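You operate a simulated robot arm through the tools that you are given. There is no shell and no other tool. Be economical: measure what you need, move in short steps, check, and stop when the job is done.

You are at the controls of a simulated robot arm. One attempt, no reset.

JOB
Slacken the belt, bring the cradle down to LOW and shut the hatch.
Fine: turn the hoist knob to LOW; hoist brake on again once the cradle stands.

It is judged by the outcome, as a careful person would: the job done as asked, and still so three seconds after it is handed in. It fails if anything else is knocked over, pushed out of place, dropped, spilled or broken.

ROBOT AND FRAMES
A 7-joint arm with a three-finger gripper, on a carriage that runs on a rail from [-1157, -2105] to [38, 69] (x, y) and turns from -124 to 209 degrees about z. Base frame: it is fixed where the carriage stands at the start and does not move with it; the origin is on the floor, on the carriage's upright axis, x ahead of it, y to its left, z up. Readings come in mm, degrees, newtons and seconds.
With the tool pointing down near the work surface it reaches from about 180 to 700 mm from the robot's upright axis, wherever it stands. Its first joint turns from -115.0 to 115.0 degrees. Places, roughly: belt lever [700, 100, 900]; black hoist knob [700, 0, 1200]; hatch lever [600, -200, 900]; hoist brake lever [600, 0, 1100]; hoist cradle [700, -700, 3300]. Payload 2.69 kg.
Tool frame: the origin (TCP) lies between the finger pads and is the grasp point; the fingertips stand 30 mm ahead of it; z points along the fingers, y is the line along which they close. Largest opening 128 mm; the body of the gripper starts 117 mm behind the TCP.
Orientation is told as [roll, pitch, yaw] about the base's x, y, z axes, in that order, counted from this pose: with the fingers straight down and closing along the base's y, the tool's x points along the base's -x, its y along +y and its z along -z.

CONTROLS
- The arm moves only by the tool servo_tool. Its argument "steps" is a list of rows, each a list of 3 entries, a list of its own where there are three numbers: the shift along the tool's x, y, z in units of 50 mm (1.0 is 50 mm), then the turn, a rotation vector about the tool's x, y, z in units of 8 degrees (1.0 is 8 degrees), then the gripper command, from -1 (shut) to 1 (fully open), values between in proportion. In form: [[[dx, dy, dz], [rx, ry, rz], claw], ...]. A call has 1 to 10 rows; each row shifts and turns the commanded pose from where the row before left it, along the tool's axes as they then stand. A call with a number of a shift or a turn outside -1 to 1 is refused whole. A row lasts 0.2 s, in which the tool goes at most 50 mm and 8.6 degrees; a call with a longer step from one row to the next is refused whole, and so is a gripper value outside its range. A pose out of reach is approached as far as the arm can. The call stops where the force on the tool passes 70 N (or 10 N more than at its start, if that is more) or the arm is blocked; 0.2 s more then pass. The fingers move at their own pace and stop on an object; they squeeze with about 21 N. The grip force told is the motor's: it shows also when the fingers shut on nothing. Time passes only in rows, and 0.2 s behind the last, so rows that do not move let the fingers close. It gives the time, the measured TCP pose, the force on the tool (base axes), the opening and the grip force at its end, in the units of the frame above (readings bear some noise), with the torque about the TCP (base axes, N m) and any sound that the robot's microphone picked up.
- Cameras (640 x 400 px; columns grow to the right, rows downward): "scene" is now at [16.7, 150, 1764.4]; the picture's right is [-0.24, -0.97, 0.00], its down [-0.70, 0.17, -0.69] and it looks along [0.67, -0.17, -0.72] (base axes); focal length 261 px, centre (320, 200). "wrist" rides on the gripper at [58, 54, -131] in the tool frame; the picture's right is [-0.68, 0.74, 0.00], its down [-0.62, -0.57, -0.55] and it looks along [-0.40, -0.37, 0.84] (tool axes); focal length 234 px, centre (320, 200). There is no depth. A picture from a camera that has moved, and an enlarged one, comes with that camera's place and axes in the base frame and with its lens.
- capture(camera): a new picture of that camera. It takes no simulated time.
- slide_trunk(by): slides the trunk up (or, below 0, down) by that many mm; the arm and the scene camera ride with it, the base frame stays. It gives what a move gives, with no picture.
- roll_base(legs): drives the robot by 1 to 6 legs, each [ahead, left, turn to the left] in mm, mm and degrees, along the robot's own axes; the way and the turn of a leg run together, so that a leg with both is an arc; at most 1500 mm and 180 degrees a leg. The arm and the cameras ride along, it lands a little off, and it stops where it bumps. It keeps to its track: a leg is cut to what the track allows. It gives what a move gives.
- pan_tilt(pan, tilt): turns the head with the scene camera to pan (to the left, within 155 degrees either way) and tilt (down, from -29 to 69), counted from straight ahead of the robot. It gives what a move gives.
- close_up(camera, box): a new picture of the part [left, top, right, bottom] of that camera's present view, enlarged. It takes no simulated time.
- job_done(): hands the job in; it is judged then, once.

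Go step by step. Nothing tells you exact positions but the pictures and the camera data: compare them with the known pose of the tool, close in by small moves and look again before you grip or let go. The budget is 120 turns and 82 pictures, counting those below and the enlarged ones. Unless the task says otherwise, let go and move clear before handing in, and close with one line.

The tools are called after "Request:" as a command line: name --argument value ..., lists and objects as JSON in quotes. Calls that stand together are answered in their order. servo_tool: Moves the arm, as the interface text tells. Its arguments: {"type":"object","properties":{"steps":{"type":"array"}},"required":["steps"]} The other tools are called the same way: slide_trunk (by) slides the trunk up or down; roll_base (legs) drives the base; pan_tilt (pan, tilt) turns the head that bears the scene camera; capture (camera) takes a picture; close_up (camera, box) takes an enlarged picture of a part of a camera's view; job_done () hands the job in.

At the start:

```text
t: 0.0
tool_pos: [406.1, 185.7, 1406.7]
tcp_rot: [0.2, -0.1, 0.0]
wrist_force: [0.8, 0.5, 0.2]
torque: [0.03, -0.01, 0.0]
opening: 127.9
grip_force: 0.0
trunk travel left (down, up): [-925.0, 65.0]
robot x, y, heading: [-2.5, -1.5, 0.2]
head pan, tilt: [-13.9, 46.4]
```

scene: 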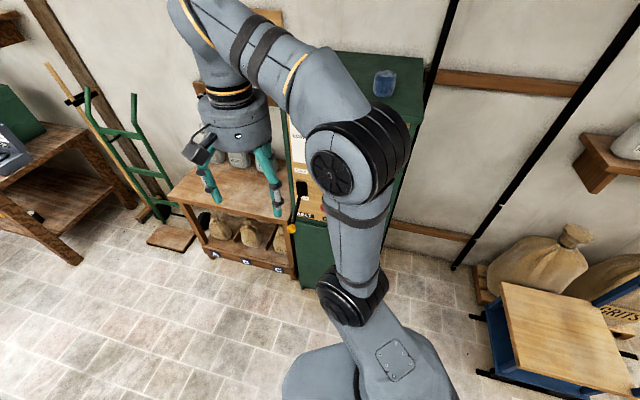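
wrist: 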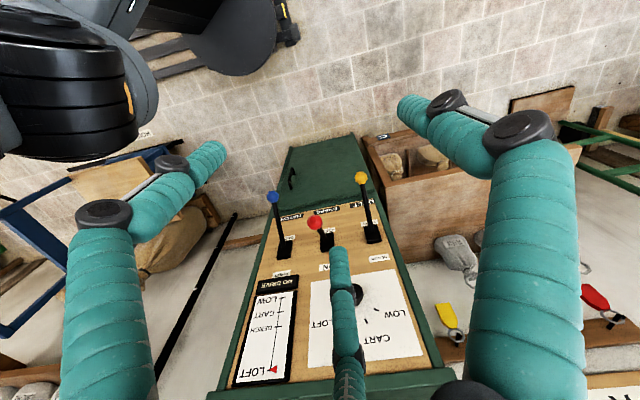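

I see a control panel with blue, red and yellow levers, an indicator and a dial with a knob. I'll look closer at the labels.

Request:
close_up --camera "wrist" --box '[220, 130, 460, 280]'

Request:
close_up --camera "wrist" --box '[220, 250, 460, 400]'

Request:
close_up --camera "scene" --box '[180, 40, 440, 300]'

```text
2.67 times, centred on (340, 205) of wrist
camera zoom: at [348.5, 239.3, 1540.7], right [0.68, 0.74, 0.0], down [0.62, -0.57, 0.55], along [0.4, -0.37, -0.84], focal length 624 px, centre (267, 187)
```

zoom: 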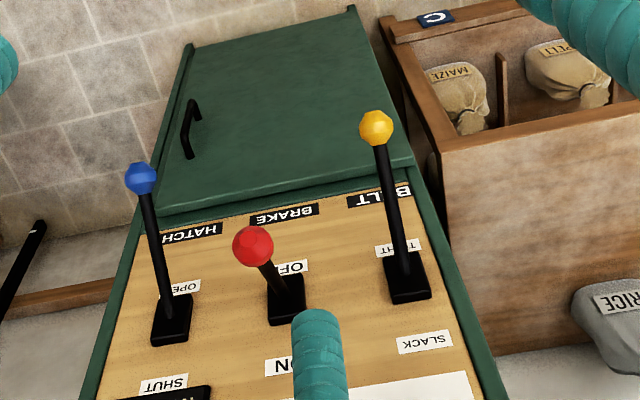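

```text
2.67 times, centred on (340, 325) of wrist
camera zoom: at [348.5, 239.3, 1540.7], right [0.68, 0.74, 0.0], down [0.62, -0.57, 0.55], along [0.4, -0.37, -0.84], focal length 624 px, centre (267, -133)
```

zoom: 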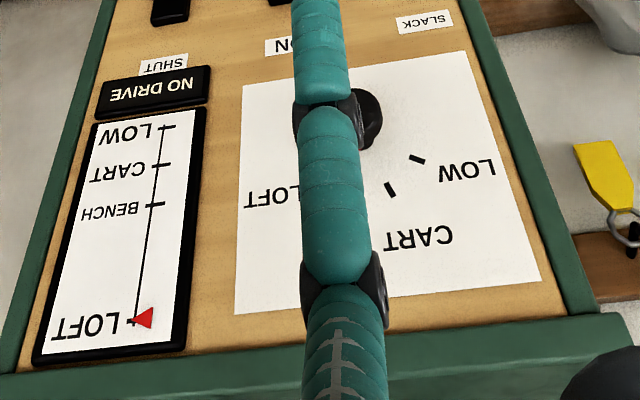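

```text
1.54 times, centred on (310, 170) of scene
camera zoom: at [16.7, 150.0, 1764.4], right [-0.24, -0.97, 0.0], down [-0.7, 0.17, -0.69], along [0.67, -0.17, -0.72], focal length 402 px, centre (335, 246)
```

zoom: 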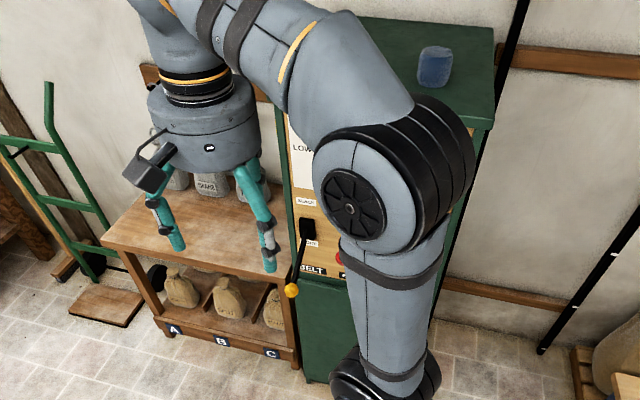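

The panel seems to be vertical with levers from left to right belt, brake and hatch. I'll move the arm aside to see it from the scene camera.

Request:
servo_tool --steps '[[[0.5, 1, 0], [0, 0, 0], 1], [[0.5, 1, 0], [0, 0, 0], 1], [[0.5, 1, 0], [0, 0, 0], 1], [[0.5, 1, 0], [0, 0, 0], 1], [[0.5, 1, 0], [0, 0, 0], 1]]'

Request:
pan_tilt --pan -10 --tilt 40

Request:
capture --camera "scene"

Request:
capture --camera "wrist"

```text
refused: row 1 steps farther than a row can; nothing moved
```

```text
t: 0.7
tool_pos: [406.1, 185.1, 1406.4]
tcp_rot: [0.0, 0.0, 0.0]
wrist_force: [-0.3, 0.6, 0.7]
torque: [0.03, 0.02, -0.02]
opening: 128.1
grip_force: 0.2
trunk travel left (down, up): [-925.0, 65.0]
robot x, y, heading: [1.4, -1.3, -0.1]
head pan, tilt: [-10.0, 40.0]
```

```text
76 pictures are left
camera scene: at [22.6, 154.4, 1773.6], right [-0.17, -0.98, 0.0], down [-0.63, 0.11, -0.77], along [0.75, -0.13, -0.64], focal length 261 px, centre (320, 200)
```

scene: 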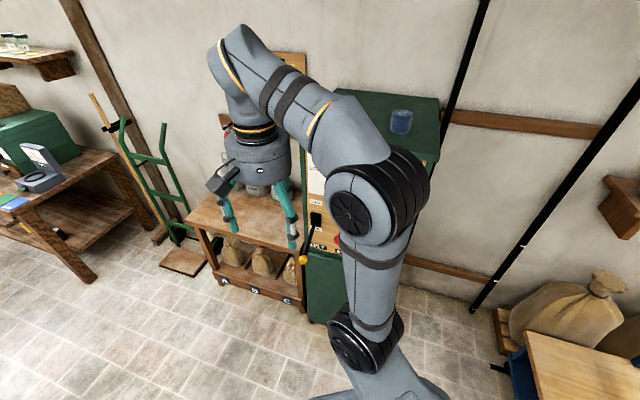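

```text
75 pictures are left
camera wrist: at [348.5, 239.4, 1540.6], right [0.68, 0.74, 0.0], down [0.62, -0.57, 0.55], along [0.4, -0.37, -0.84], focal length 234 px, centre (320, 200)
```

wrist: 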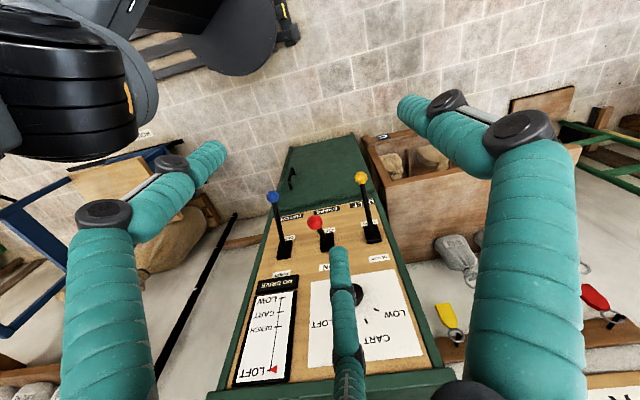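

I'll turn the gripper to point forward toward the panel, in the plane y = const.

Request:
servo_tool --steps '[[[0, 0, 0], [0, -1, 0], 1], [[0, 0, 0], [0, -1, 0], 1], [[0, 0, 0], [0, -1, 0], 1], [[0, 0, 0], [0, -1, 0], 1], [[0, 0, 0], [0, -1, 0], 1], [[0, 0, 0], [0, -1, 0], 1], [[0, 0, 0], [0, -1, 0], 1], [[0, 0, 0], [0, -1, 0], 1], [[0, 0, 0], [0, -1, 0], 1], [[0, 0, 0], [0, -1, 0], 1]]'

Request:
servo_tool --steps '[[[0, 0, 0], [0, -1, 0], 1], [[0, 0, 0], [0, -0.25, 0], 1], [[0, 0, 0], [0, 0, 0], 1]]'

Request:
capture --camera "wrist"

Request:
capture --camera "scene"

```text
t: 2.9
tool_pos: [405.9, 188.6, 1408.5]
tcp_rot: [0.7, -80.2, -0.6]
wrist_force: [0.7, -0.9, -0.3]
torque: [-0.01, -0.01, -0.02]
opening: 128.1
grip_force: 0.0
trunk travel left (down, up): [-925.0, 65.0]
robot x, y, heading: [2.5, -0.9, 0.3]
head pan, tilt: [-10.0, 40.0]
```

```text
t: 3.7
tool_pos: [407.1, 187.1, 1407.5]
tcp_rot: [138.0, -90.0, -137.9]
wrist_force: [0.4, 0.0, -0.2]
torque: [-0.02, -0.05, -0.01]
opening: 127.8
grip_force: 0.0
trunk travel left (down, up): [-925.0, 65.0]
robot x, y, heading: [-0.3, -2.9, -0.0]
head pan, tilt: [-10.0, 40.0]
```

```text
74 pictures are left
camera wrist: at [276.5, 240.9, 1350.3], right [0.0, 0.74, 0.68], down [-0.55, -0.57, 0.61], along [0.84, -0.37, 0.4], focal length 234 px, centre (320, 200)
```

wrist: 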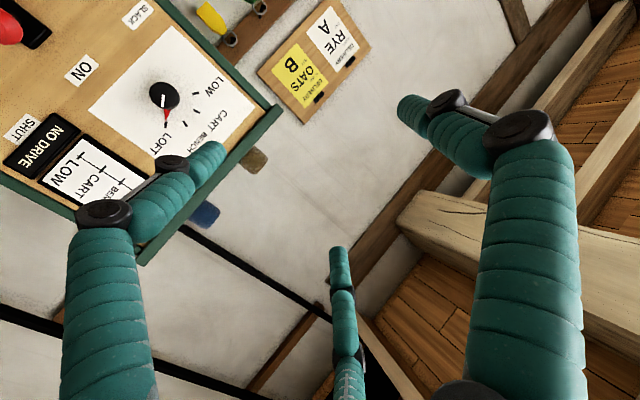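

```text
73 pictures are left
camera scene: at [22.4, 155.0, 1773.6], right [-0.17, -0.98, 0.0], down [-0.63, 0.11, -0.77], along [0.75, -0.13, -0.64], focal length 261 px, centre (320, 200)
```

scene: 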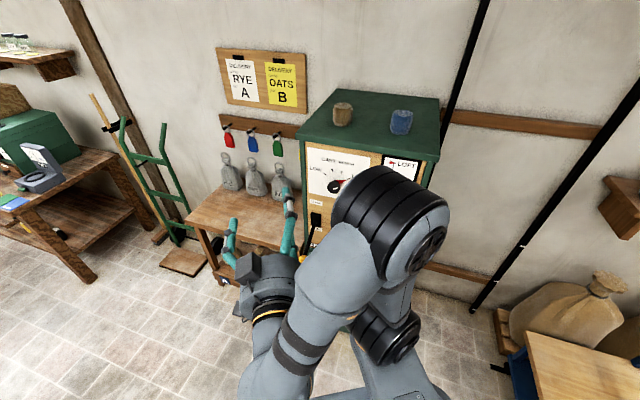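

Request:
close_up --camera "scene" --box '[290, 80, 450, 270]'

Request:
close_up --camera "wrist" --box '[0, 0, 280, 240]'

```text
2.11 times, centred on (370, 175) of scene
camera zoom: at [22.4, 155.0, 1773.6], right [-0.17, -0.98, 0.0], down [-0.63, 0.11, -0.77], along [0.75, -0.13, -0.64], focal length 550 px, centre (215, 253)
```

zoom: 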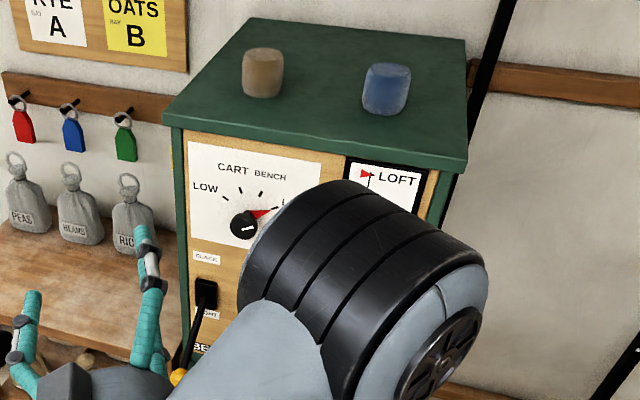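

```text
1.67 times, centred on (140, 120) of wrist
camera zoom: at [276.5, 240.9, 1350.3], right [0.0, 0.74, 0.68], down [-0.55, -0.57, 0.61], along [0.84, -0.37, 0.4], focal length 390 px, centre (620, 333)
```

zoom: 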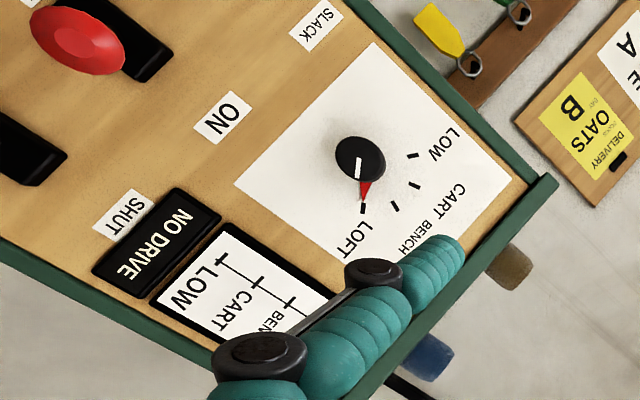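

Now I check the cradle's path: look up and right, and down at the area below it.

Request:
pan_tilt --pan -50 --tilt -29

Request:
capture --camera "scene"

Request:
pan_tilt --pan -50 --tilt 35

Request:
capture --camera "scene"

```text
t: 5.1
tool_pos: [408.0, 186.3, 1406.4]
tcp_rot: [94.5, -89.9, -94.7]
wrist_force: [-0.1, -0.4, -0.1]
torque: [-0.01, 0.01, -0.02]
opening: 128.3
grip_force: 0.2
trunk travel left (down, up): [-925.0, 65.0]
robot x, y, heading: [-0.2, -0.6, -0.2]
head pan, tilt: [-50.0, -28.6]
```

```text
70 pictures are left
camera scene: at [-18.0, 117.9, 1877.4], right [-0.77, -0.64, 0.0], down [0.31, -0.37, -0.88], along [0.56, -0.67, 0.48], focal length 261 px, centre (320, 200)
```

scene: 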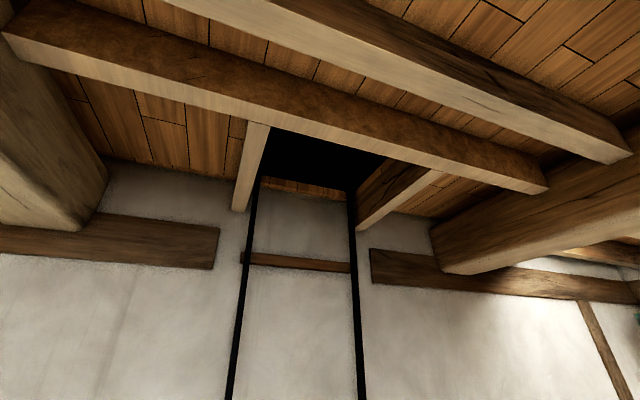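

```text
t: 6.4
tool_pos: [406.8, 186.6, 1406.0]
tcp_rot: [95.6, -89.9, -95.6]
wrist_force: [0.0, -0.3, -0.2]
torque: [-0.03, -0.01, 0.01]
opening: 127.8
grip_force: 0.0
trunk travel left (down, up): [-925.0, 65.0]
robot x, y, heading: [2.0, 0.4, 0.1]
head pan, tilt: [-50.0, 35.0]
```

```text
69 pictures are left
camera scene: at [-4.5, 101.8, 1781.3], right [-0.77, -0.64, 0.0], down [-0.37, 0.44, -0.82], along [0.53, -0.63, -0.57], focal length 261 px, centre (320, 200)
```

scene: 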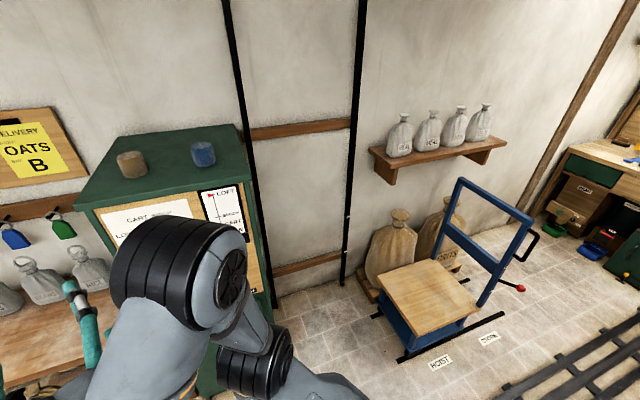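

Request:
close_up --camera "scene" --box '[230, 180, 560, 386]'

Request:
pan_tilt --pan -75 --tilt 45

Request:
capture --camera "scene"

```text
1.94 times, centred on (395, 283) of scene
camera zoom: at [-4.5, 101.8, 1781.3], right [-0.77, -0.64, 0.0], down [-0.37, 0.44, -0.82], along [0.53, -0.63, -0.57], focal length 507 px, centre (174, 39)
```

zoom: 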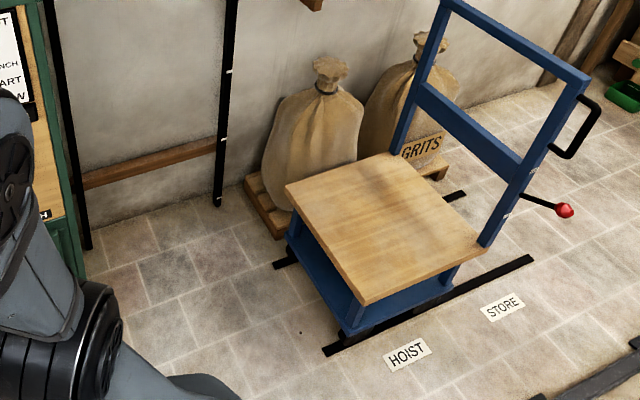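

```text
t: 7.3
tool_pos: [408.6, 185.9, 1405.6]
tcp_rot: [94.9, -89.9, -94.9]
wrist_force: [-0.4, -0.3, 0.0]
torque: [0.05, 0.01, 0.01]
opening: 128.0
grip_force: 0.0
trunk travel left (down, up): [-925.0, 65.0]
robot x, y, heading: [1.1, -2.6, -0.1]
head pan, tilt: [-75.0, 45.0]
```

```text
67 pictures are left
camera scene: at [-39.9, 90.7, 1766.4], right [-0.97, -0.26, 0.0], down [-0.18, 0.68, -0.71], along [0.18, -0.68, -0.71], focal length 261 px, centre (320, 200)
```

scene: 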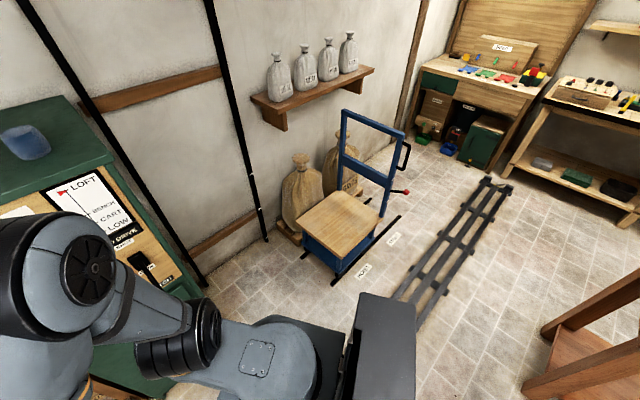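

The cart stands clear of the hoist shaft (beyond the right guide). The wall and panel seem turned about -29° relative to my base, so I'll turn the robot to face the panel squarely.

Request:
roll_base --legs '[[0, 0, -28.8]]'

Request:
pan_tilt --pan 15 --tilt 45

Request:
capture --camera "scene"

Request:
capture --camera "wrist"

```text
t: 9.2
tool_pos: [445.9, -36.9, 1405.9]
tcp_rot: [92.6, -89.9, -121.9]
wrist_force: [0.1, 0.2, 0.6]
torque: [0.0, 0.02, 0.0]
opening: 128.1
grip_force: 0.1
trunk travel left (down, up): [-925.0, 65.0]
robot x, y, heading: [1.6, 1.0, -29.3]
head pan, tilt: [-75.0, 45.0]
```

```text
t: 10.8
tool_pos: [446.5, -35.3, 1407.0]
tcp_rot: [94.4, -89.9, -123.8]
wrist_force: [-0.2, 0.4, -0.1]
torque: [-0.02, -0.03, 0.03]
opening: 127.9
grip_force: 0.0
trunk travel left (down, up): [-925.0, 65.0]
robot x, y, heading: [-0.2, -0.3, -29.1]
head pan, tilt: [15.0, 45.0]
```

```text
66 pictures are left
camera scene: at [107.9, 156.9, 1766.4], right [-0.25, -0.97, 0.0], down [-0.69, 0.18, -0.71], along [0.69, -0.18, -0.71], focal length 261 px, centre (320, 200)
```

scene: 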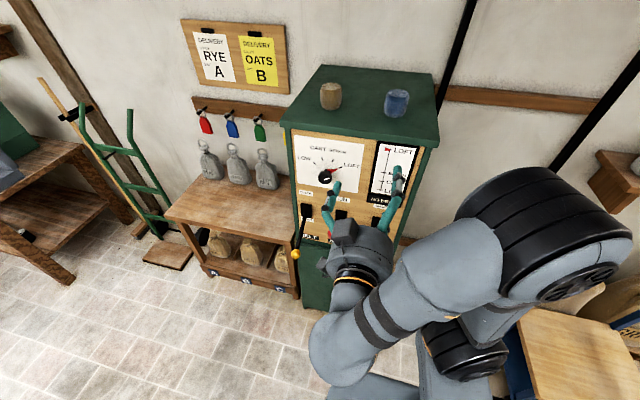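

```text
65 pictures are left
camera wrist: at [358.8, 74.7, 1350.4], right [0.36, 0.64, 0.68], down [-0.76, -0.22, 0.62], along [0.55, -0.73, 0.4], focal length 234 px, centre (320, 200)
```

wrist: 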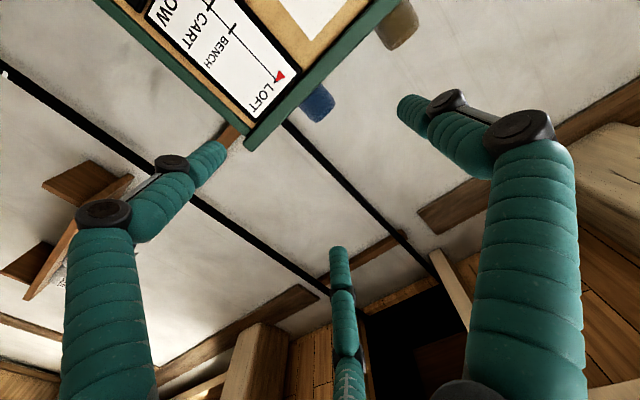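

Request:
close_up --camera "scene" --box '[270, 60, 450, 172]'

Request:
close_up --camera "scene" --box '[270, 160, 430, 260]'

```text
3.56 times, centred on (360, 116) of scene
camera zoom: at [107.9, 156.9, 1766.4], right [-0.25, -0.97, 0.0], down [-0.69, 0.18, -0.71], along [0.69, -0.18, -0.71], focal length 929 px, centre (178, 499)
```

zoom: 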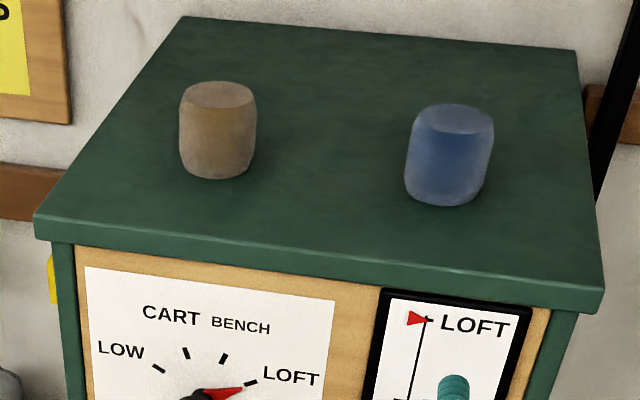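

```text
4.00 times, centred on (350, 210) of scene
camera zoom: at [107.9, 156.9, 1766.4], right [-0.25, -0.97, 0.0], down [-0.69, 0.18, -0.71], along [0.69, -0.18, -0.71], focal length 1045 px, centre (200, 160)
```

zoom: 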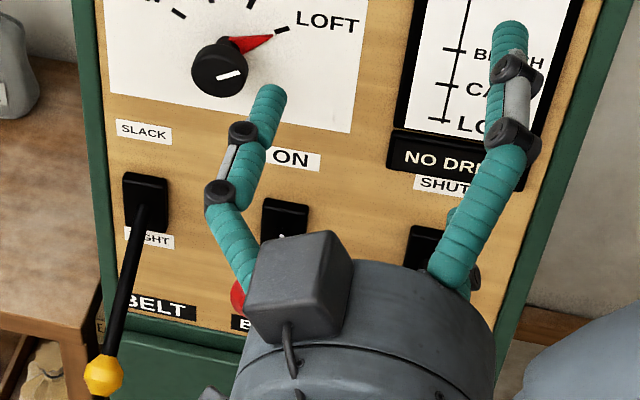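

The panel squares with the robot now. By triangulation: the panel face is about 699 mm ahead, and the knob is at left 340, z 1207. The red brake lever is up (ON), while yellow (TIGHT) and blue (OPEN) are down. The hoist needs drive to come down, so my order is: brake off, knob to LOW, brake on, belt slack, hatch shut.

Request:
roll_base --legs '[[0, 65, 0]]'

Request:
slide_trunk --by -316

Request:
pan_tilt --pan 10 --tilt 30

Request:
capture --camera "scene"

Request:
capture --camera "wrist"

```text
t: 11.8
tool_pos: [477.5, 20.1, 1406.2]
tcp_rot: [108.7, -90.0, -138.0]
wrist_force: [-0.3, 0.9, 0.0]
torque: [0.01, -0.01, -0.05]
opening: 128.4
grip_force: 0.1
trunk travel left (down, up): [-925.0, 65.0]
robot x, y, heading: [32.8, 54.7, -29.4]
head pan, tilt: [15.0, 45.0]
```

```text
t: 14.9
tool_pos: [477.0, 19.1, 1090.5]
tcp_rot: [100.3, -90.0, -129.8]
wrist_force: [-0.4, 0.1, -0.2]
torque: [0.02, 0.01, -0.03]
opening: 128.2
grip_force: 0.0
trunk travel left (down, up): [-609.0, 381.0]
robot x, y, heading: [33.1, 50.1, -29.4]
head pan, tilt: [15.0, 45.0]
```

```text
t: 15.7
tool_pos: [477.2, 18.0, 1091.5]
tcp_rot: [98.4, -89.9, -127.7]
wrist_force: [-0.1, 0.0, -0.1]
torque: [-0.02, 0.02, -0.02]
opening: 128.1
grip_force: 0.0
trunk travel left (down, up): [-609.0, 381.0]
robot x, y, heading: [28.9, 61.1, -29.3]
head pan, tilt: [10.0, 30.0]
```

```text
62 pictures are left
camera scene: at [145.3, 203.1, 1472.9], right [-0.33, -0.94, 0.0], down [-0.47, 0.17, -0.87], along [0.82, -0.29, -0.5], focal length 261 px, centre (320, 200)
```

scene: 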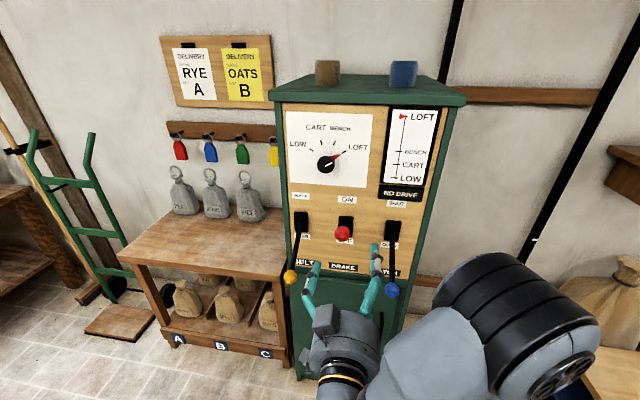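

```text
61 pictures are left
camera wrist: at [389.6, 130.4, 1034.4], right [0.36, 0.64, 0.68], down [-0.76, -0.22, 0.62], along [0.55, -0.73, 0.4], focal length 234 px, centre (320, 200)
```

wrist: 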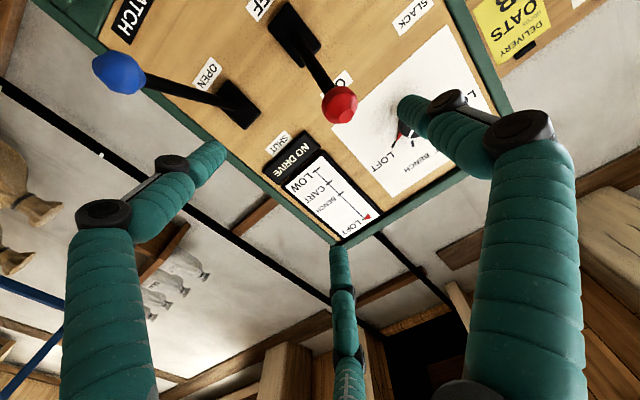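

The red ball is at about forward 540, left 280, z 1087 (panel frame). I straddle it with the open gripper.

Request:
servo_tool --steps '[[[0, 0.68, 0], [0, 0, 0], 1], [[0.06, 0, 0.6], [0, 0, 0], 1], [[0, 0, 0.6], [0, 0, 0], 1], [[0, 0, 0.6], [0, 0, 0], 1], [[0, 0, 0], [0, 0, 0], 1]]'

Request:
capture --camera "wrist"

Request:
capture --camera "scene"

```text
t: 16.9
tool_pos: [572.6, 2.5, 1088.7]
tcp_rot: [111.2, -90.1, -140.6]
wrist_force: [-0.2, 0.6, 0.3]
torque: [-0.02, 0.02, 0.0]
opening: 127.9
grip_force: 0.1
trunk travel left (down, up): [-609.0, 381.0]
robot x, y, heading: [30.8, 52.8, -29.3]
head pan, tilt: [10.0, 30.0]
```

```text
60 pictures are left
camera wrist: at [485.6, 113.6, 1031.9], right [0.36, 0.64, 0.68], down [-0.76, -0.22, 0.62], along [0.55, -0.73, 0.4], focal length 234 px, centre (320, 200)
```

wrist: 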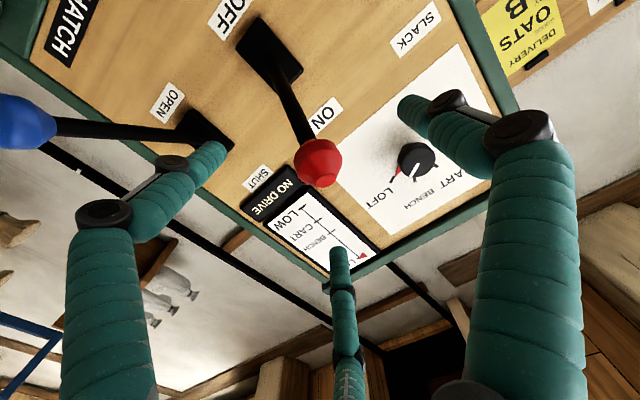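

```text
59 pictures are left
camera scene: at [145.3, 203.2, 1473.0], right [-0.33, -0.94, 0.0], down [-0.47, 0.17, -0.87], along [0.82, -0.29, -0.5], focal length 261 px, centre (320, 200)
```

scene: 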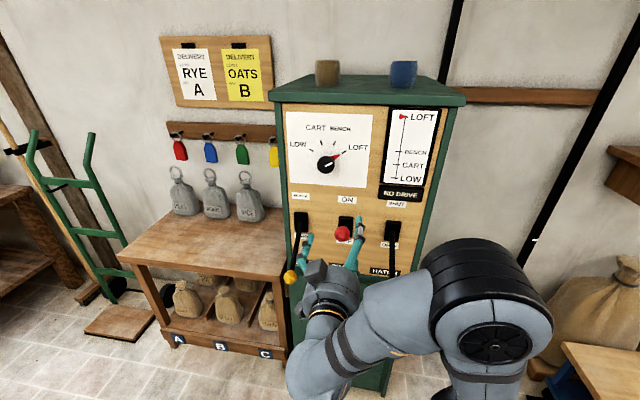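

The ball lies on the tool axis, about 42 mm ahead. I advance and grip.

Request:
servo_tool --steps '[[[0, 0, 0.42], [0, 0, 0], 1], [[0, 0, 0.42], [0, 0, 0], 1], [[0, 0, 0], [0, 0, 0], -0.6], [[0, 0, 0], [0, 0, 0], -1], [[0, 0, 0], [0, 0, 0], -1], [[0, 0, 0], [0, 0, 0], -1], [[0, 0, 0], [0, 0, 0], -1], [[0, 0, 0], [0, 0, 0], -1]]'

Request:
capture --camera "wrist"

```text
t: 18.7
tool_pos: [607.2, -17.5, 1087.0]
tcp_rot: [4.4, -89.9, -34.2]
wrist_force: [-5.1, -4.0, -4.9]
torque: [-0.04, 0.14, -0.03]
opening: 38.7
grip_force: 9.2
trunk travel left (down, up): [-609.0, 381.0]
robot x, y, heading: [31.3, 53.7, -29.0]
head pan, tilt: [10.0, 30.0]
```

```text
58 pictures are left
camera wrist: at [521.4, 93.4, 1031.6], right [0.37, 0.64, 0.68], down [-0.76, -0.22, 0.62], along [0.54, -0.74, 0.4], focal length 234 px, centre (320, 200)
```

wrist: 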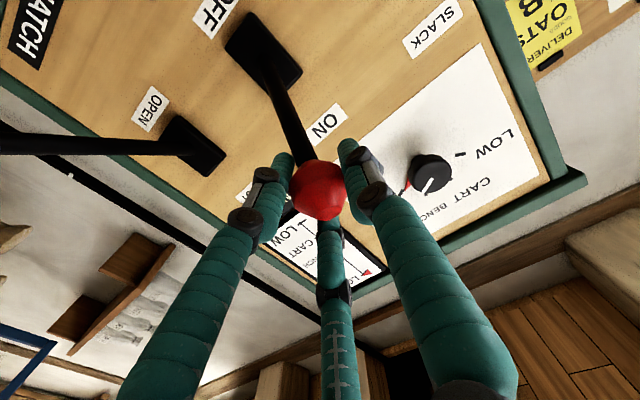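

Gripped the ball. I now follow the lever's arc downward to OFF.

Request:
servo_tool --steps '[[[0.36, 0, -0.2], [0, 0, 0], -1], [[0.38, 0, -0.16], [0, 0, 0], -1], [[0.394, 0, -0.11], [0, 0, 0], -1], [[0.406, 0, -0.07], [0, 0, 0], -1], [[0.41, 0, -0.02], [0, 0, 0], -1]]'

Request:
capture --camera "wrist"

```text
t: 19.9
tool_pos: [584.7, -3.1, 991.9]
tcp_rot: [124.4, -89.8, -153.7]
wrist_force: [-3.0, -3.5, 4.2]
torque: [-0.59, -0.42, -0.53]
opening: 36.1
grip_force: 44.7
trunk travel left (down, up): [-609.0, 381.0]
robot x, y, heading: [33.4, 55.0, -29.2]
head pan, tilt: [10.0, 30.0]
```

```text
57 pictures are left
camera wrist: at [497.2, 108.1, 935.2], right [0.36, 0.64, 0.68], down [-0.76, -0.22, 0.61], along [0.55, -0.73, 0.4], focal length 234 px, centre (320, 200)
```

wrist: 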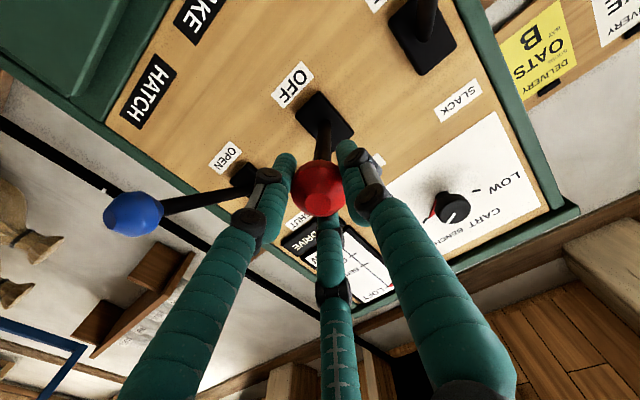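

Following well. I continue with the lower half.

Request:
servo_tool --steps '[[[0.41, 0, 0.02], [0, 0, 0], -1], [[0.406, 0, 0.07], [0, 0, 0], -1], [[0.394, 0, 0.11], [0, 0, 0], -1], [[0.38, 0, 0.16], [0, 0, 0], -1], [[0.36, 0, 0.2], [0, 0, 0], -1]]'

Request:
capture --camera "wrist"

Request:
capture --camera "scene"

```text
t: 21.1
tool_pos: [601.1, -12.4, 915.1]
tcp_rot: [135.5, -87.3, -165.3]
wrist_force: [-15.5, 6.5, 25.1]
torque: [-0.61, -0.37, -0.37]
opening: 36.3
grip_force: 44.8
trunk travel left (down, up): [-609.0, 381.0]
robot x, y, heading: [29.0, 50.3, -29.2]
head pan, tilt: [10.0, 30.0]
stopped in row 5: the force on the tool passed its limit at 82 N (the readings are from after the stop); the commanded pose is now the measured one
```

```text
56 pictures are left
camera wrist: at [517.2, 100.7, 855.3], right [0.33, 0.63, 0.7], down [-0.78, -0.23, 0.58], along [0.52, -0.74, 0.42], focal length 234 px, centre (320, 200)
```

wrist: 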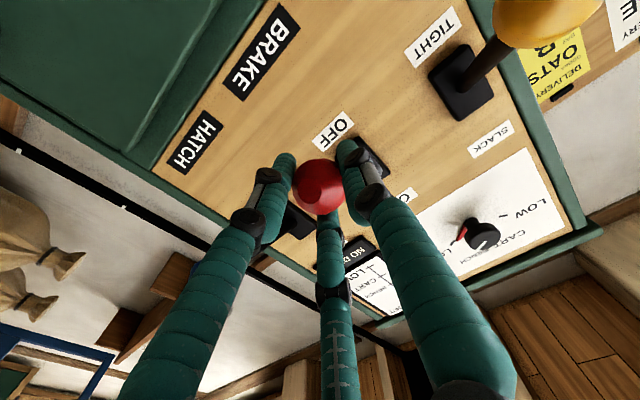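

```text
55 pictures are left
camera scene: at [138.1, 205.2, 1473.3], right [-0.33, -0.94, 0.0], down [-0.47, 0.16, -0.87], along [0.82, -0.29, -0.5], focal length 261 px, centre (320, 200)
```

scene: 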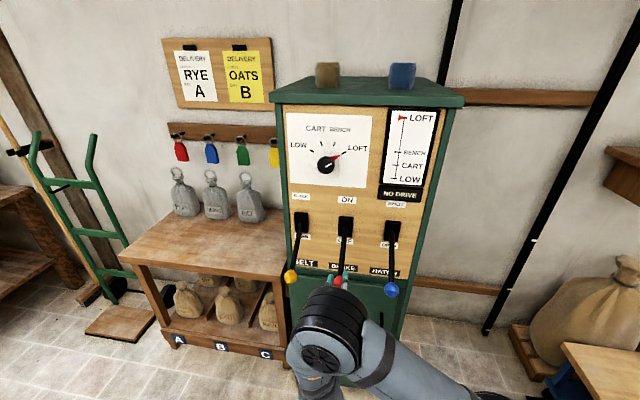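

The lever seems at its lower stop. I let go, back off and check.

Request:
servo_tool --steps '[[[0, 0, 0], [0, 0, 0], 1], [[0, 0, 0], [0, 0, 0], 1], [[0, 0, 0], [0, 0, 0], 1], [[0, 0, 0], [0, 0, 0], 1], [[0, 0, -0.8], [0, -0.17, 0], 1], [[0, 0, -0.8], [0, -0.17, 0], 1], [[0, 0, -0.8], [0, 0, 0], 1]]'

Request:
capture --camera "wrist"

Request:
close_up --camera "scene" --box '[270, 90, 480, 300]'

```text
t: 22.8
tool_pos: [519.4, -17.8, 905.3]
tcp_rot: [166.8, -86.0, 153.0]
wrist_force: [0.0, -0.2, 0.3]
torque: [0.01, -0.01, 0.03]
opening: 127.9
grip_force: 0.1
trunk travel left (down, up): [-609.0, 381.0]
robot x, y, heading: [31.6, 55.4, -29.1]
head pan, tilt: [10.0, 30.0]
stopped in row 7: the arm was blocked; the commanded pose is now the measured one
```

```text
54 pictures are left
camera wrist: at [457.7, 105.9, 840.0], right [0.43, 0.58, 0.69], down [-0.82, -0.06, 0.57], along [0.37, -0.81, 0.45], focal length 234 px, centre (320, 200)
```

wrist: 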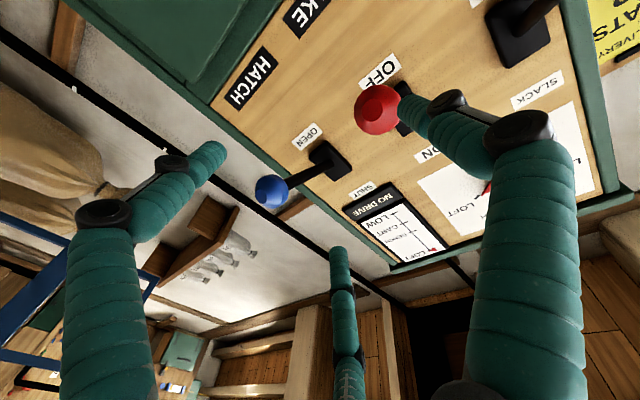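

```text
1.90 times, centred on (375, 195) of scene
camera zoom: at [145.1, 202.9, 1473.0], right [-0.33, -0.94, 0.0], down [-0.47, 0.17, -0.87], along [0.82, -0.29, -0.5], focal length 498 px, centre (215, 210)
```

zoom: 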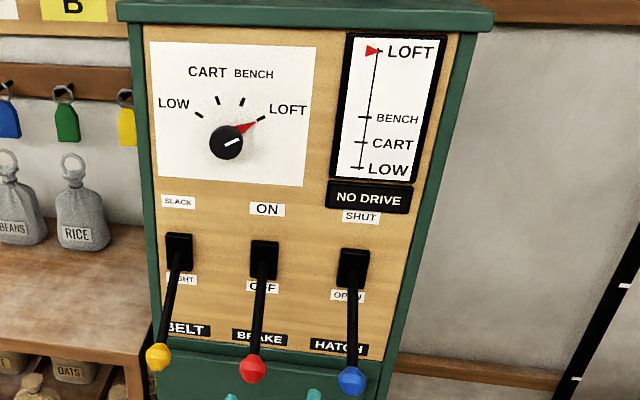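

Brake is OFF and the cradle still rests at LOFT. Now I rise toward the knob and re-square the tool.

Request:
slide_trunk --by 120

Request:
servo_tool --steps '[[[-0.7, 0, 0], [0, 0, 0], 1], [[-0.7, 0, 0], [0, 0, 0], 1], [[-0.7, 0, 0], [-0.5, 0.15, 0], 1], [[-0.7, 0.1, 0], [-0.5, 0.15, 0], 1], [[-0.7, 0.1, 0], [-0.43, 0.15, 0], 1], [[0, 0.7, 0], [0, 0, 0], 1], [[0, 0.7, 0], [0, 0, 0], 1], [[0, 0, 0], [0, 0, 0], 1]]'

Request:
capture --camera "wrist"

Request:
capture --camera "scene"

```text
t: 24.3
tool_pos: [518.3, -18.1, 1024.2]
tcp_rot: [167.7, -86.0, 152.3]
wrist_force: [-0.4, 0.0, 0.1]
torque: [-0.01, 0.0, 0.01]
opening: 128.0
grip_force: 0.0
trunk travel left (down, up): [-729.0, 261.0]
robot x, y, heading: [31.1, 55.4, -29.2]
head pan, tilt: [10.0, 30.0]
```

```text
t: 26.1
tool_pos: [548.2, 59.0, 1200.7]
tcp_rot: [139.1, -89.4, -167.7]
wrist_force: [0.4, -0.3, 1.3]
torque: [-0.02, 0.03, 0.02]
opening: 127.8
grip_force: 0.0
trunk travel left (down, up): [-729.0, 261.0]
robot x, y, heading: [29.2, 51.9, -29.1]
head pan, tilt: [10.0, 30.0]
```

```text
52 pictures are left
camera wrist: at [460.1, 169.5, 1143.3], right [0.35, 0.65, 0.68], down [-0.76, -0.24, 0.61], along [0.55, -0.73, 0.41], focal length 234 px, centre (320, 200)
```

wrist: 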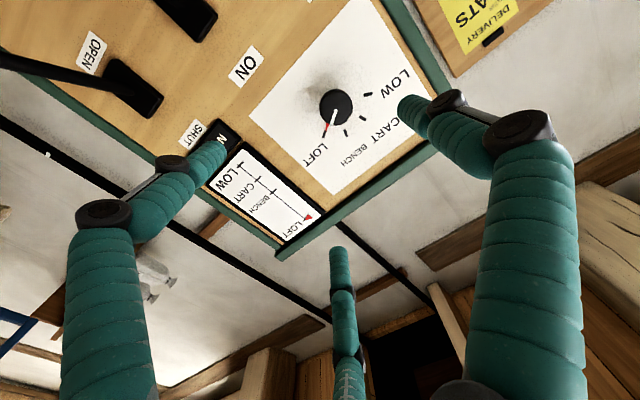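

```text
51 pictures are left
camera scene: at [145.2, 202.7, 1593.0], right [-0.33, -0.94, 0.0], down [-0.47, 0.17, -0.87], along [0.82, -0.29, -0.5], focal length 261 px, centre (320, 200)
```

scene: 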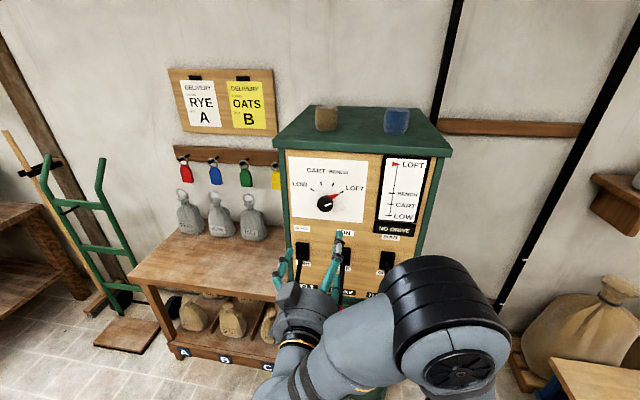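

Knob is about 24 mm left, 9 mm up of the tool axis. I align, roll the tool so that the fingers close across the pointer, and approach.

Request:
servo_tool --steps '[[[-0.16, 0.49, 0], [0, 0, 0], 0.4], [[0, 0, 0], [0, 0, 1], 0.4], [[0, 0, 0], [0, 0, 1], 0.4], [[0, 0, 0], [0, 0, 1], 0.4], [[0, 0, 0], [0, 0, 1], 0.4], [[0, 0, 0], [0, 0, 1], 0.4], [[0, 0, 0], [0, 0, 1], 0.4], [[0, 0, 0.8], [0, 0, 1], 0.4], [[0, 0, 0.8], [0, 0, 0], 0.4], [[0, 0, 0.8], [0, 0, 0], 0.4]]'

Request:
capture --camera "wrist"

Request:
capture --camera "scene"

```text
t: 28.3
tool_pos: [666.3, 20.9, 1205.7]
tcp_rot: [90.4, -33.5, -118.8]
wrist_force: [0.5, -1.4, -0.9]
torque: [-0.04, -0.02, 0.02]
opening: 89.6
grip_force: 0.0
trunk travel left (down, up): [-729.0, 261.0]
robot x, y, heading: [27.3, 55.2, -29.5]
head pan, tilt: [10.0, 30.0]
```

```text
50 pictures are left
camera wrist: at [589.9, 152.2, 1219.0], right [-0.08, -0.13, 0.99], down [-0.88, -0.46, -0.14], along [0.48, -0.88, -0.08], focal length 234 px, centre (320, 200)
```

wrist: 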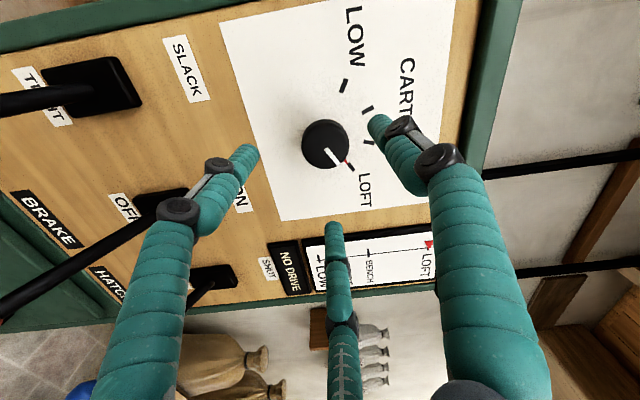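

```text
49 pictures are left
camera scene: at [146.5, 202.1, 1593.0], right [-0.33, -0.94, 0.0], down [-0.47, 0.17, -0.87], along [0.82, -0.29, -0.5], focal length 261 px, centre (320, 200)
```

scene: 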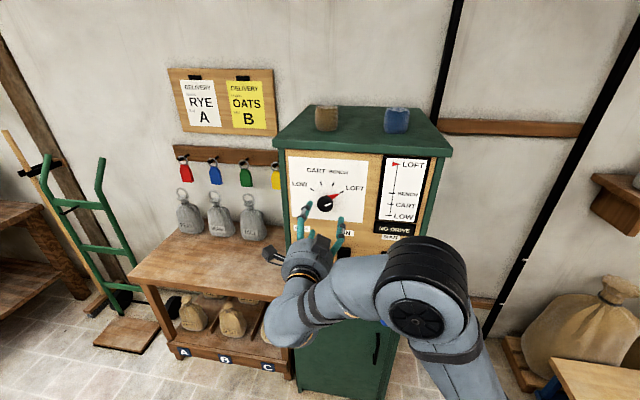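

Well aligned; I apply a small correction, advance 87 mm and close on the knob.

Request:
servo_tool --steps '[[[-0.08, 0.04, 0.6], [0, 0, 0], 0.4], [[0, 0, 0.6], [0, 0, 0], 0.4], [[0, 0, 0.5], [0, 0, 0], 0.4], [[0, 0, 0], [0, 0, 0], -0.2], [[0, 0, 0], [0, 0, 0], -1], [[0, 0, 0], [0, 0, 0], -1], [[0, 0, 0], [0, 0, 0], -1], [[0, 0, 0], [0, 0, 0], -1]]'

Request:
capture --camera "wrist"

```text
t: 30.1
tool_pos: [738.8, -23.9, 1211.0]
tcp_rot: [90.5, -33.8, -119.0]
wrist_force: [0.4, -0.5, -3.2]
torque: [-0.03, 0.0, -0.03]
opening: 47.1
grip_force: 33.5
trunk travel left (down, up): [-729.0, 261.0]
robot x, y, heading: [30.4, 55.9, -29.6]
head pan, tilt: [10.0, 30.0]
```

```text
48 pictures are left
camera wrist: at [661.6, 108.0, 1224.7], right [-0.08, -0.13, 0.99], down [-0.88, -0.46, -0.13], along [0.48, -0.88, -0.08], focal length 234 px, centre (320, 200)
```

wrist: 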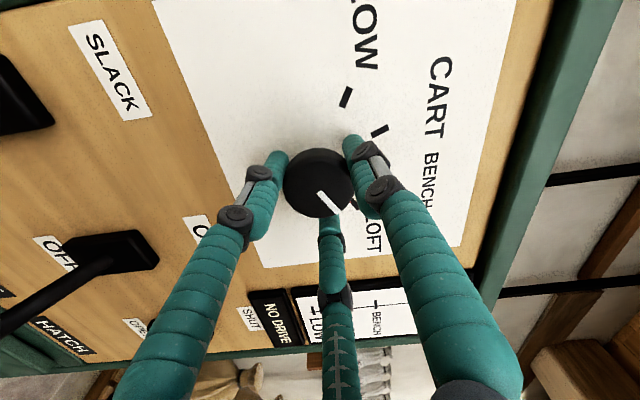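

Knob is held. I turn it counterclockwise toward LOW.

Request:
servo_tool --steps '[[[0, 0, 0], [0, 0, -1], -1], [[0, 0, 0], [0, 0, -1], -1], [[0, 0, 0], [0, 0, -1], -1], [[0, 0, 0], [0, 0, -1], -1], [[0, 0, 0], [0, 0, -1], -1], [[0, 0, 0], [0, 0, -1], -1], [[0, 0, 0], [0, 0, -1], -1], [[0, 0, 0], [0, 0, -1], -1], [[0, 0, 0], [0, 0, -1], -1], [[0, 0, 0], [0, 0, -1], -1]]'

Request:
capture --camera "wrist"

```text
t: 32.3
tool_pos: [739.4, -21.6, 1213.8]
tcp_rot: [-91.3, -66.3, 62.7]
wrist_force: [4.7, -1.3, 1.9]
torque: [0.04, 0.02, 0.17]
opening: 46.5
grip_force: 45.2
trunk travel left (down, up): [-729.0, 261.0]
robot x, y, heading: [29.0, 58.8, -29.4]
head pan, tilt: [10.0, 30.0]
```

```text
47 pictures are left
camera wrist: at [638.4, 64.0, 1139.9], right [0.45, 0.83, 0.32], down [-0.62, 0.03, 0.79], along [0.65, -0.55, 0.53], focal length 234 px, centre (320, 200)
```

wrist: 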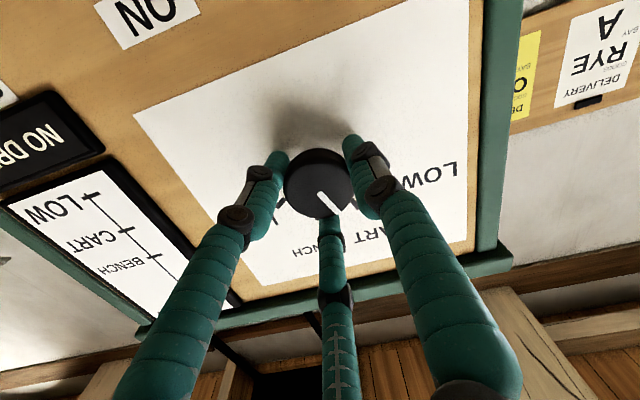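

The knob follows. I finish the remaining 31° or so.

Request:
servo_tool --steps '[[[0, 0, 0], [0, 0, -1], -1], [[0, 0, 0], [0, 0, -1], -1], [[0, 0, 0], [0, 0, -1], -1], [[0, 0, 0], [0, 0, -0.85], -1], [[0, 0, 0], [0, 0, 0], -1]]'

Request:
capture --camera "wrist"

Request:
capture --camera "scene"

```text
t: 33.5
tool_pos: [740.7, -18.6, 1214.0]
tcp_rot: [-90.7, -35.5, 61.9]
wrist_force: [11.6, 0.7, 9.8]
torque: [-0.15, -0.23, 0.32]
opening: 46.9
grip_force: 45.1
trunk travel left (down, up): [-729.0, 261.0]
robot x, y, heading: [28.8, 57.5, -29.1]
head pan, tilt: [10.0, 30.0]
```

```text
46 pictures are left
camera wrist: at [619.0, 28.3, 1136.8], right [0.47, 0.86, -0.21], down [-0.41, 0.42, 0.81], along [0.78, -0.3, 0.54], focal length 234 px, centre (320, 200)
```

wrist: 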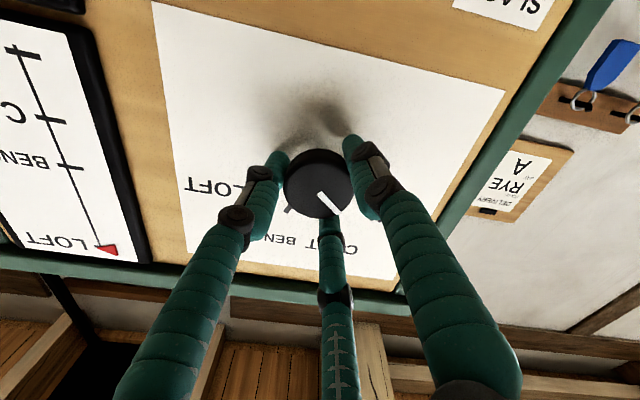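

```text
45 pictures are left
camera scene: at [146.8, 203.6, 1592.9], right [-0.33, -0.94, 0.0], down [-0.47, 0.17, -0.87], along [0.82, -0.29, -0.5], focal length 261 px, centre (320, 200)
```

scene: 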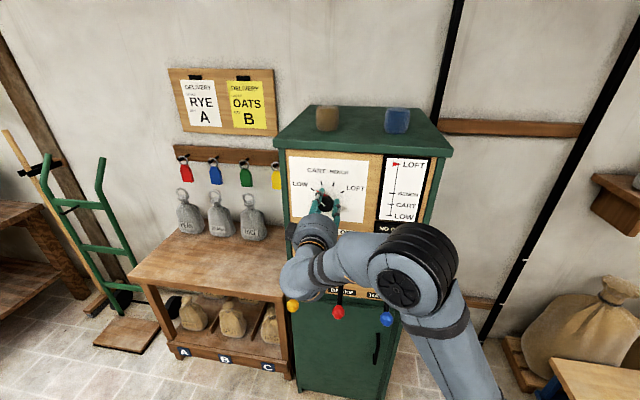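

I release the knob, back off, and watch the indicator.

Request:
servo_tool --steps '[[[0, 0, 0], [0, 0, 0], 0.4], [[0, 0, 0], [0, 0, 0], 0.4], [[0, 0, 0], [0, 0, 0], 0.4], [[0, 0, -0.8], [0, 0, 0], 0.4], [[0, 0, -0.8], [0, 0, 0], 0.4], [[0, 0, -0.8], [0, 0, 0], 0.4], [[0, 0, 0], [0, 0, 0], 0.4]]'

Request:
close_up --camera "scene" --box '[270, 120, 450, 300]'

```text
t: 35.1
tool_pos: [633.1, 32.0, 1211.9]
tcp_rot: [-90.5, -35.6, 61.7]
wrist_force: [0.1, -0.1, 0.0]
torque: [-0.01, -0.02, -0.03]
opening: 89.7
grip_force: 0.1
trunk travel left (down, up): [-729.0, 261.0]
robot x, y, heading: [28.7, 58.9, -29.2]
head pan, tilt: [10.0, 30.0]
```

```text
2.22 times, centred on (360, 210) of scene
camera zoom: at [146.0, 202.7, 1593.0], right [-0.33, -0.94, 0.0], down [-0.47, 0.17, -0.87], along [0.82, -0.29, -0.5], focal length 581 px, centre (231, 178)
```

zoom: 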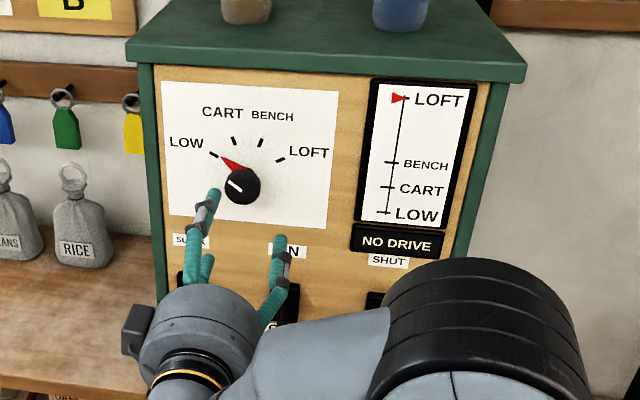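

Request:
servo_tool --steps '[[[0, 0, 0], [0, 0, 0], 0.4], [[0, 0, 0], [0, 0, 0], 0.4], [[0, 0, 0], [0, 0, 0], 0.4], [[0, 0, 0], [0, 0, 0], 0.4], [[0, 0, 0], [0, 0, 0], 0.4], [[0, 0, 0], [0, 0, 0], 0.4], [[0, 0, 0], [0, 0, 0], 0.4], [[0, 0, 0], [0, 0, 0], 0.4]]'

Request:
close_up --camera "scene" --box '[285, 140, 435, 240]'

Request:
capture --camera "wrist"

```text
t: 36.9
tool_pos: [632.1, 32.0, 1211.7]
tcp_rot: [-90.6, -35.6, 61.7]
wrist_force: [1.3, -0.5, 0.2]
torque: [0.01, -0.03, -0.03]
opening: 89.3
grip_force: 0.0
trunk travel left (down, up): [-729.0, 261.0]
robot x, y, heading: [32.2, 55.1, -29.4]
head pan, tilt: [10.0, 30.0]
```

```text
4.00 times, centred on (360, 190) of scene
camera zoom: at [145.3, 203.2, 1593.0], right [-0.33, -0.94, 0.0], down [-0.47, 0.17, -0.87], along [0.82, -0.29, -0.5], focal length 1045 px, centre (160, 240)
```

zoom: 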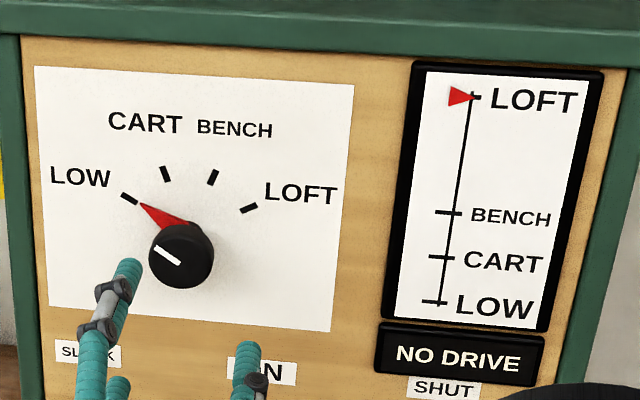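

```text
42 pictures are left
camera wrist: at [510.8, 81.1, 1135.2], right [0.47, 0.86, -0.21], down [-0.41, 0.42, 0.81], along [0.78, -0.3, 0.54], focal length 234 px, centre (320, 200)
```

wrist: 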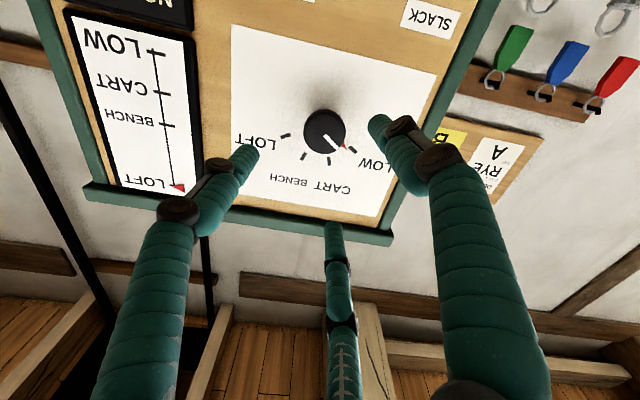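

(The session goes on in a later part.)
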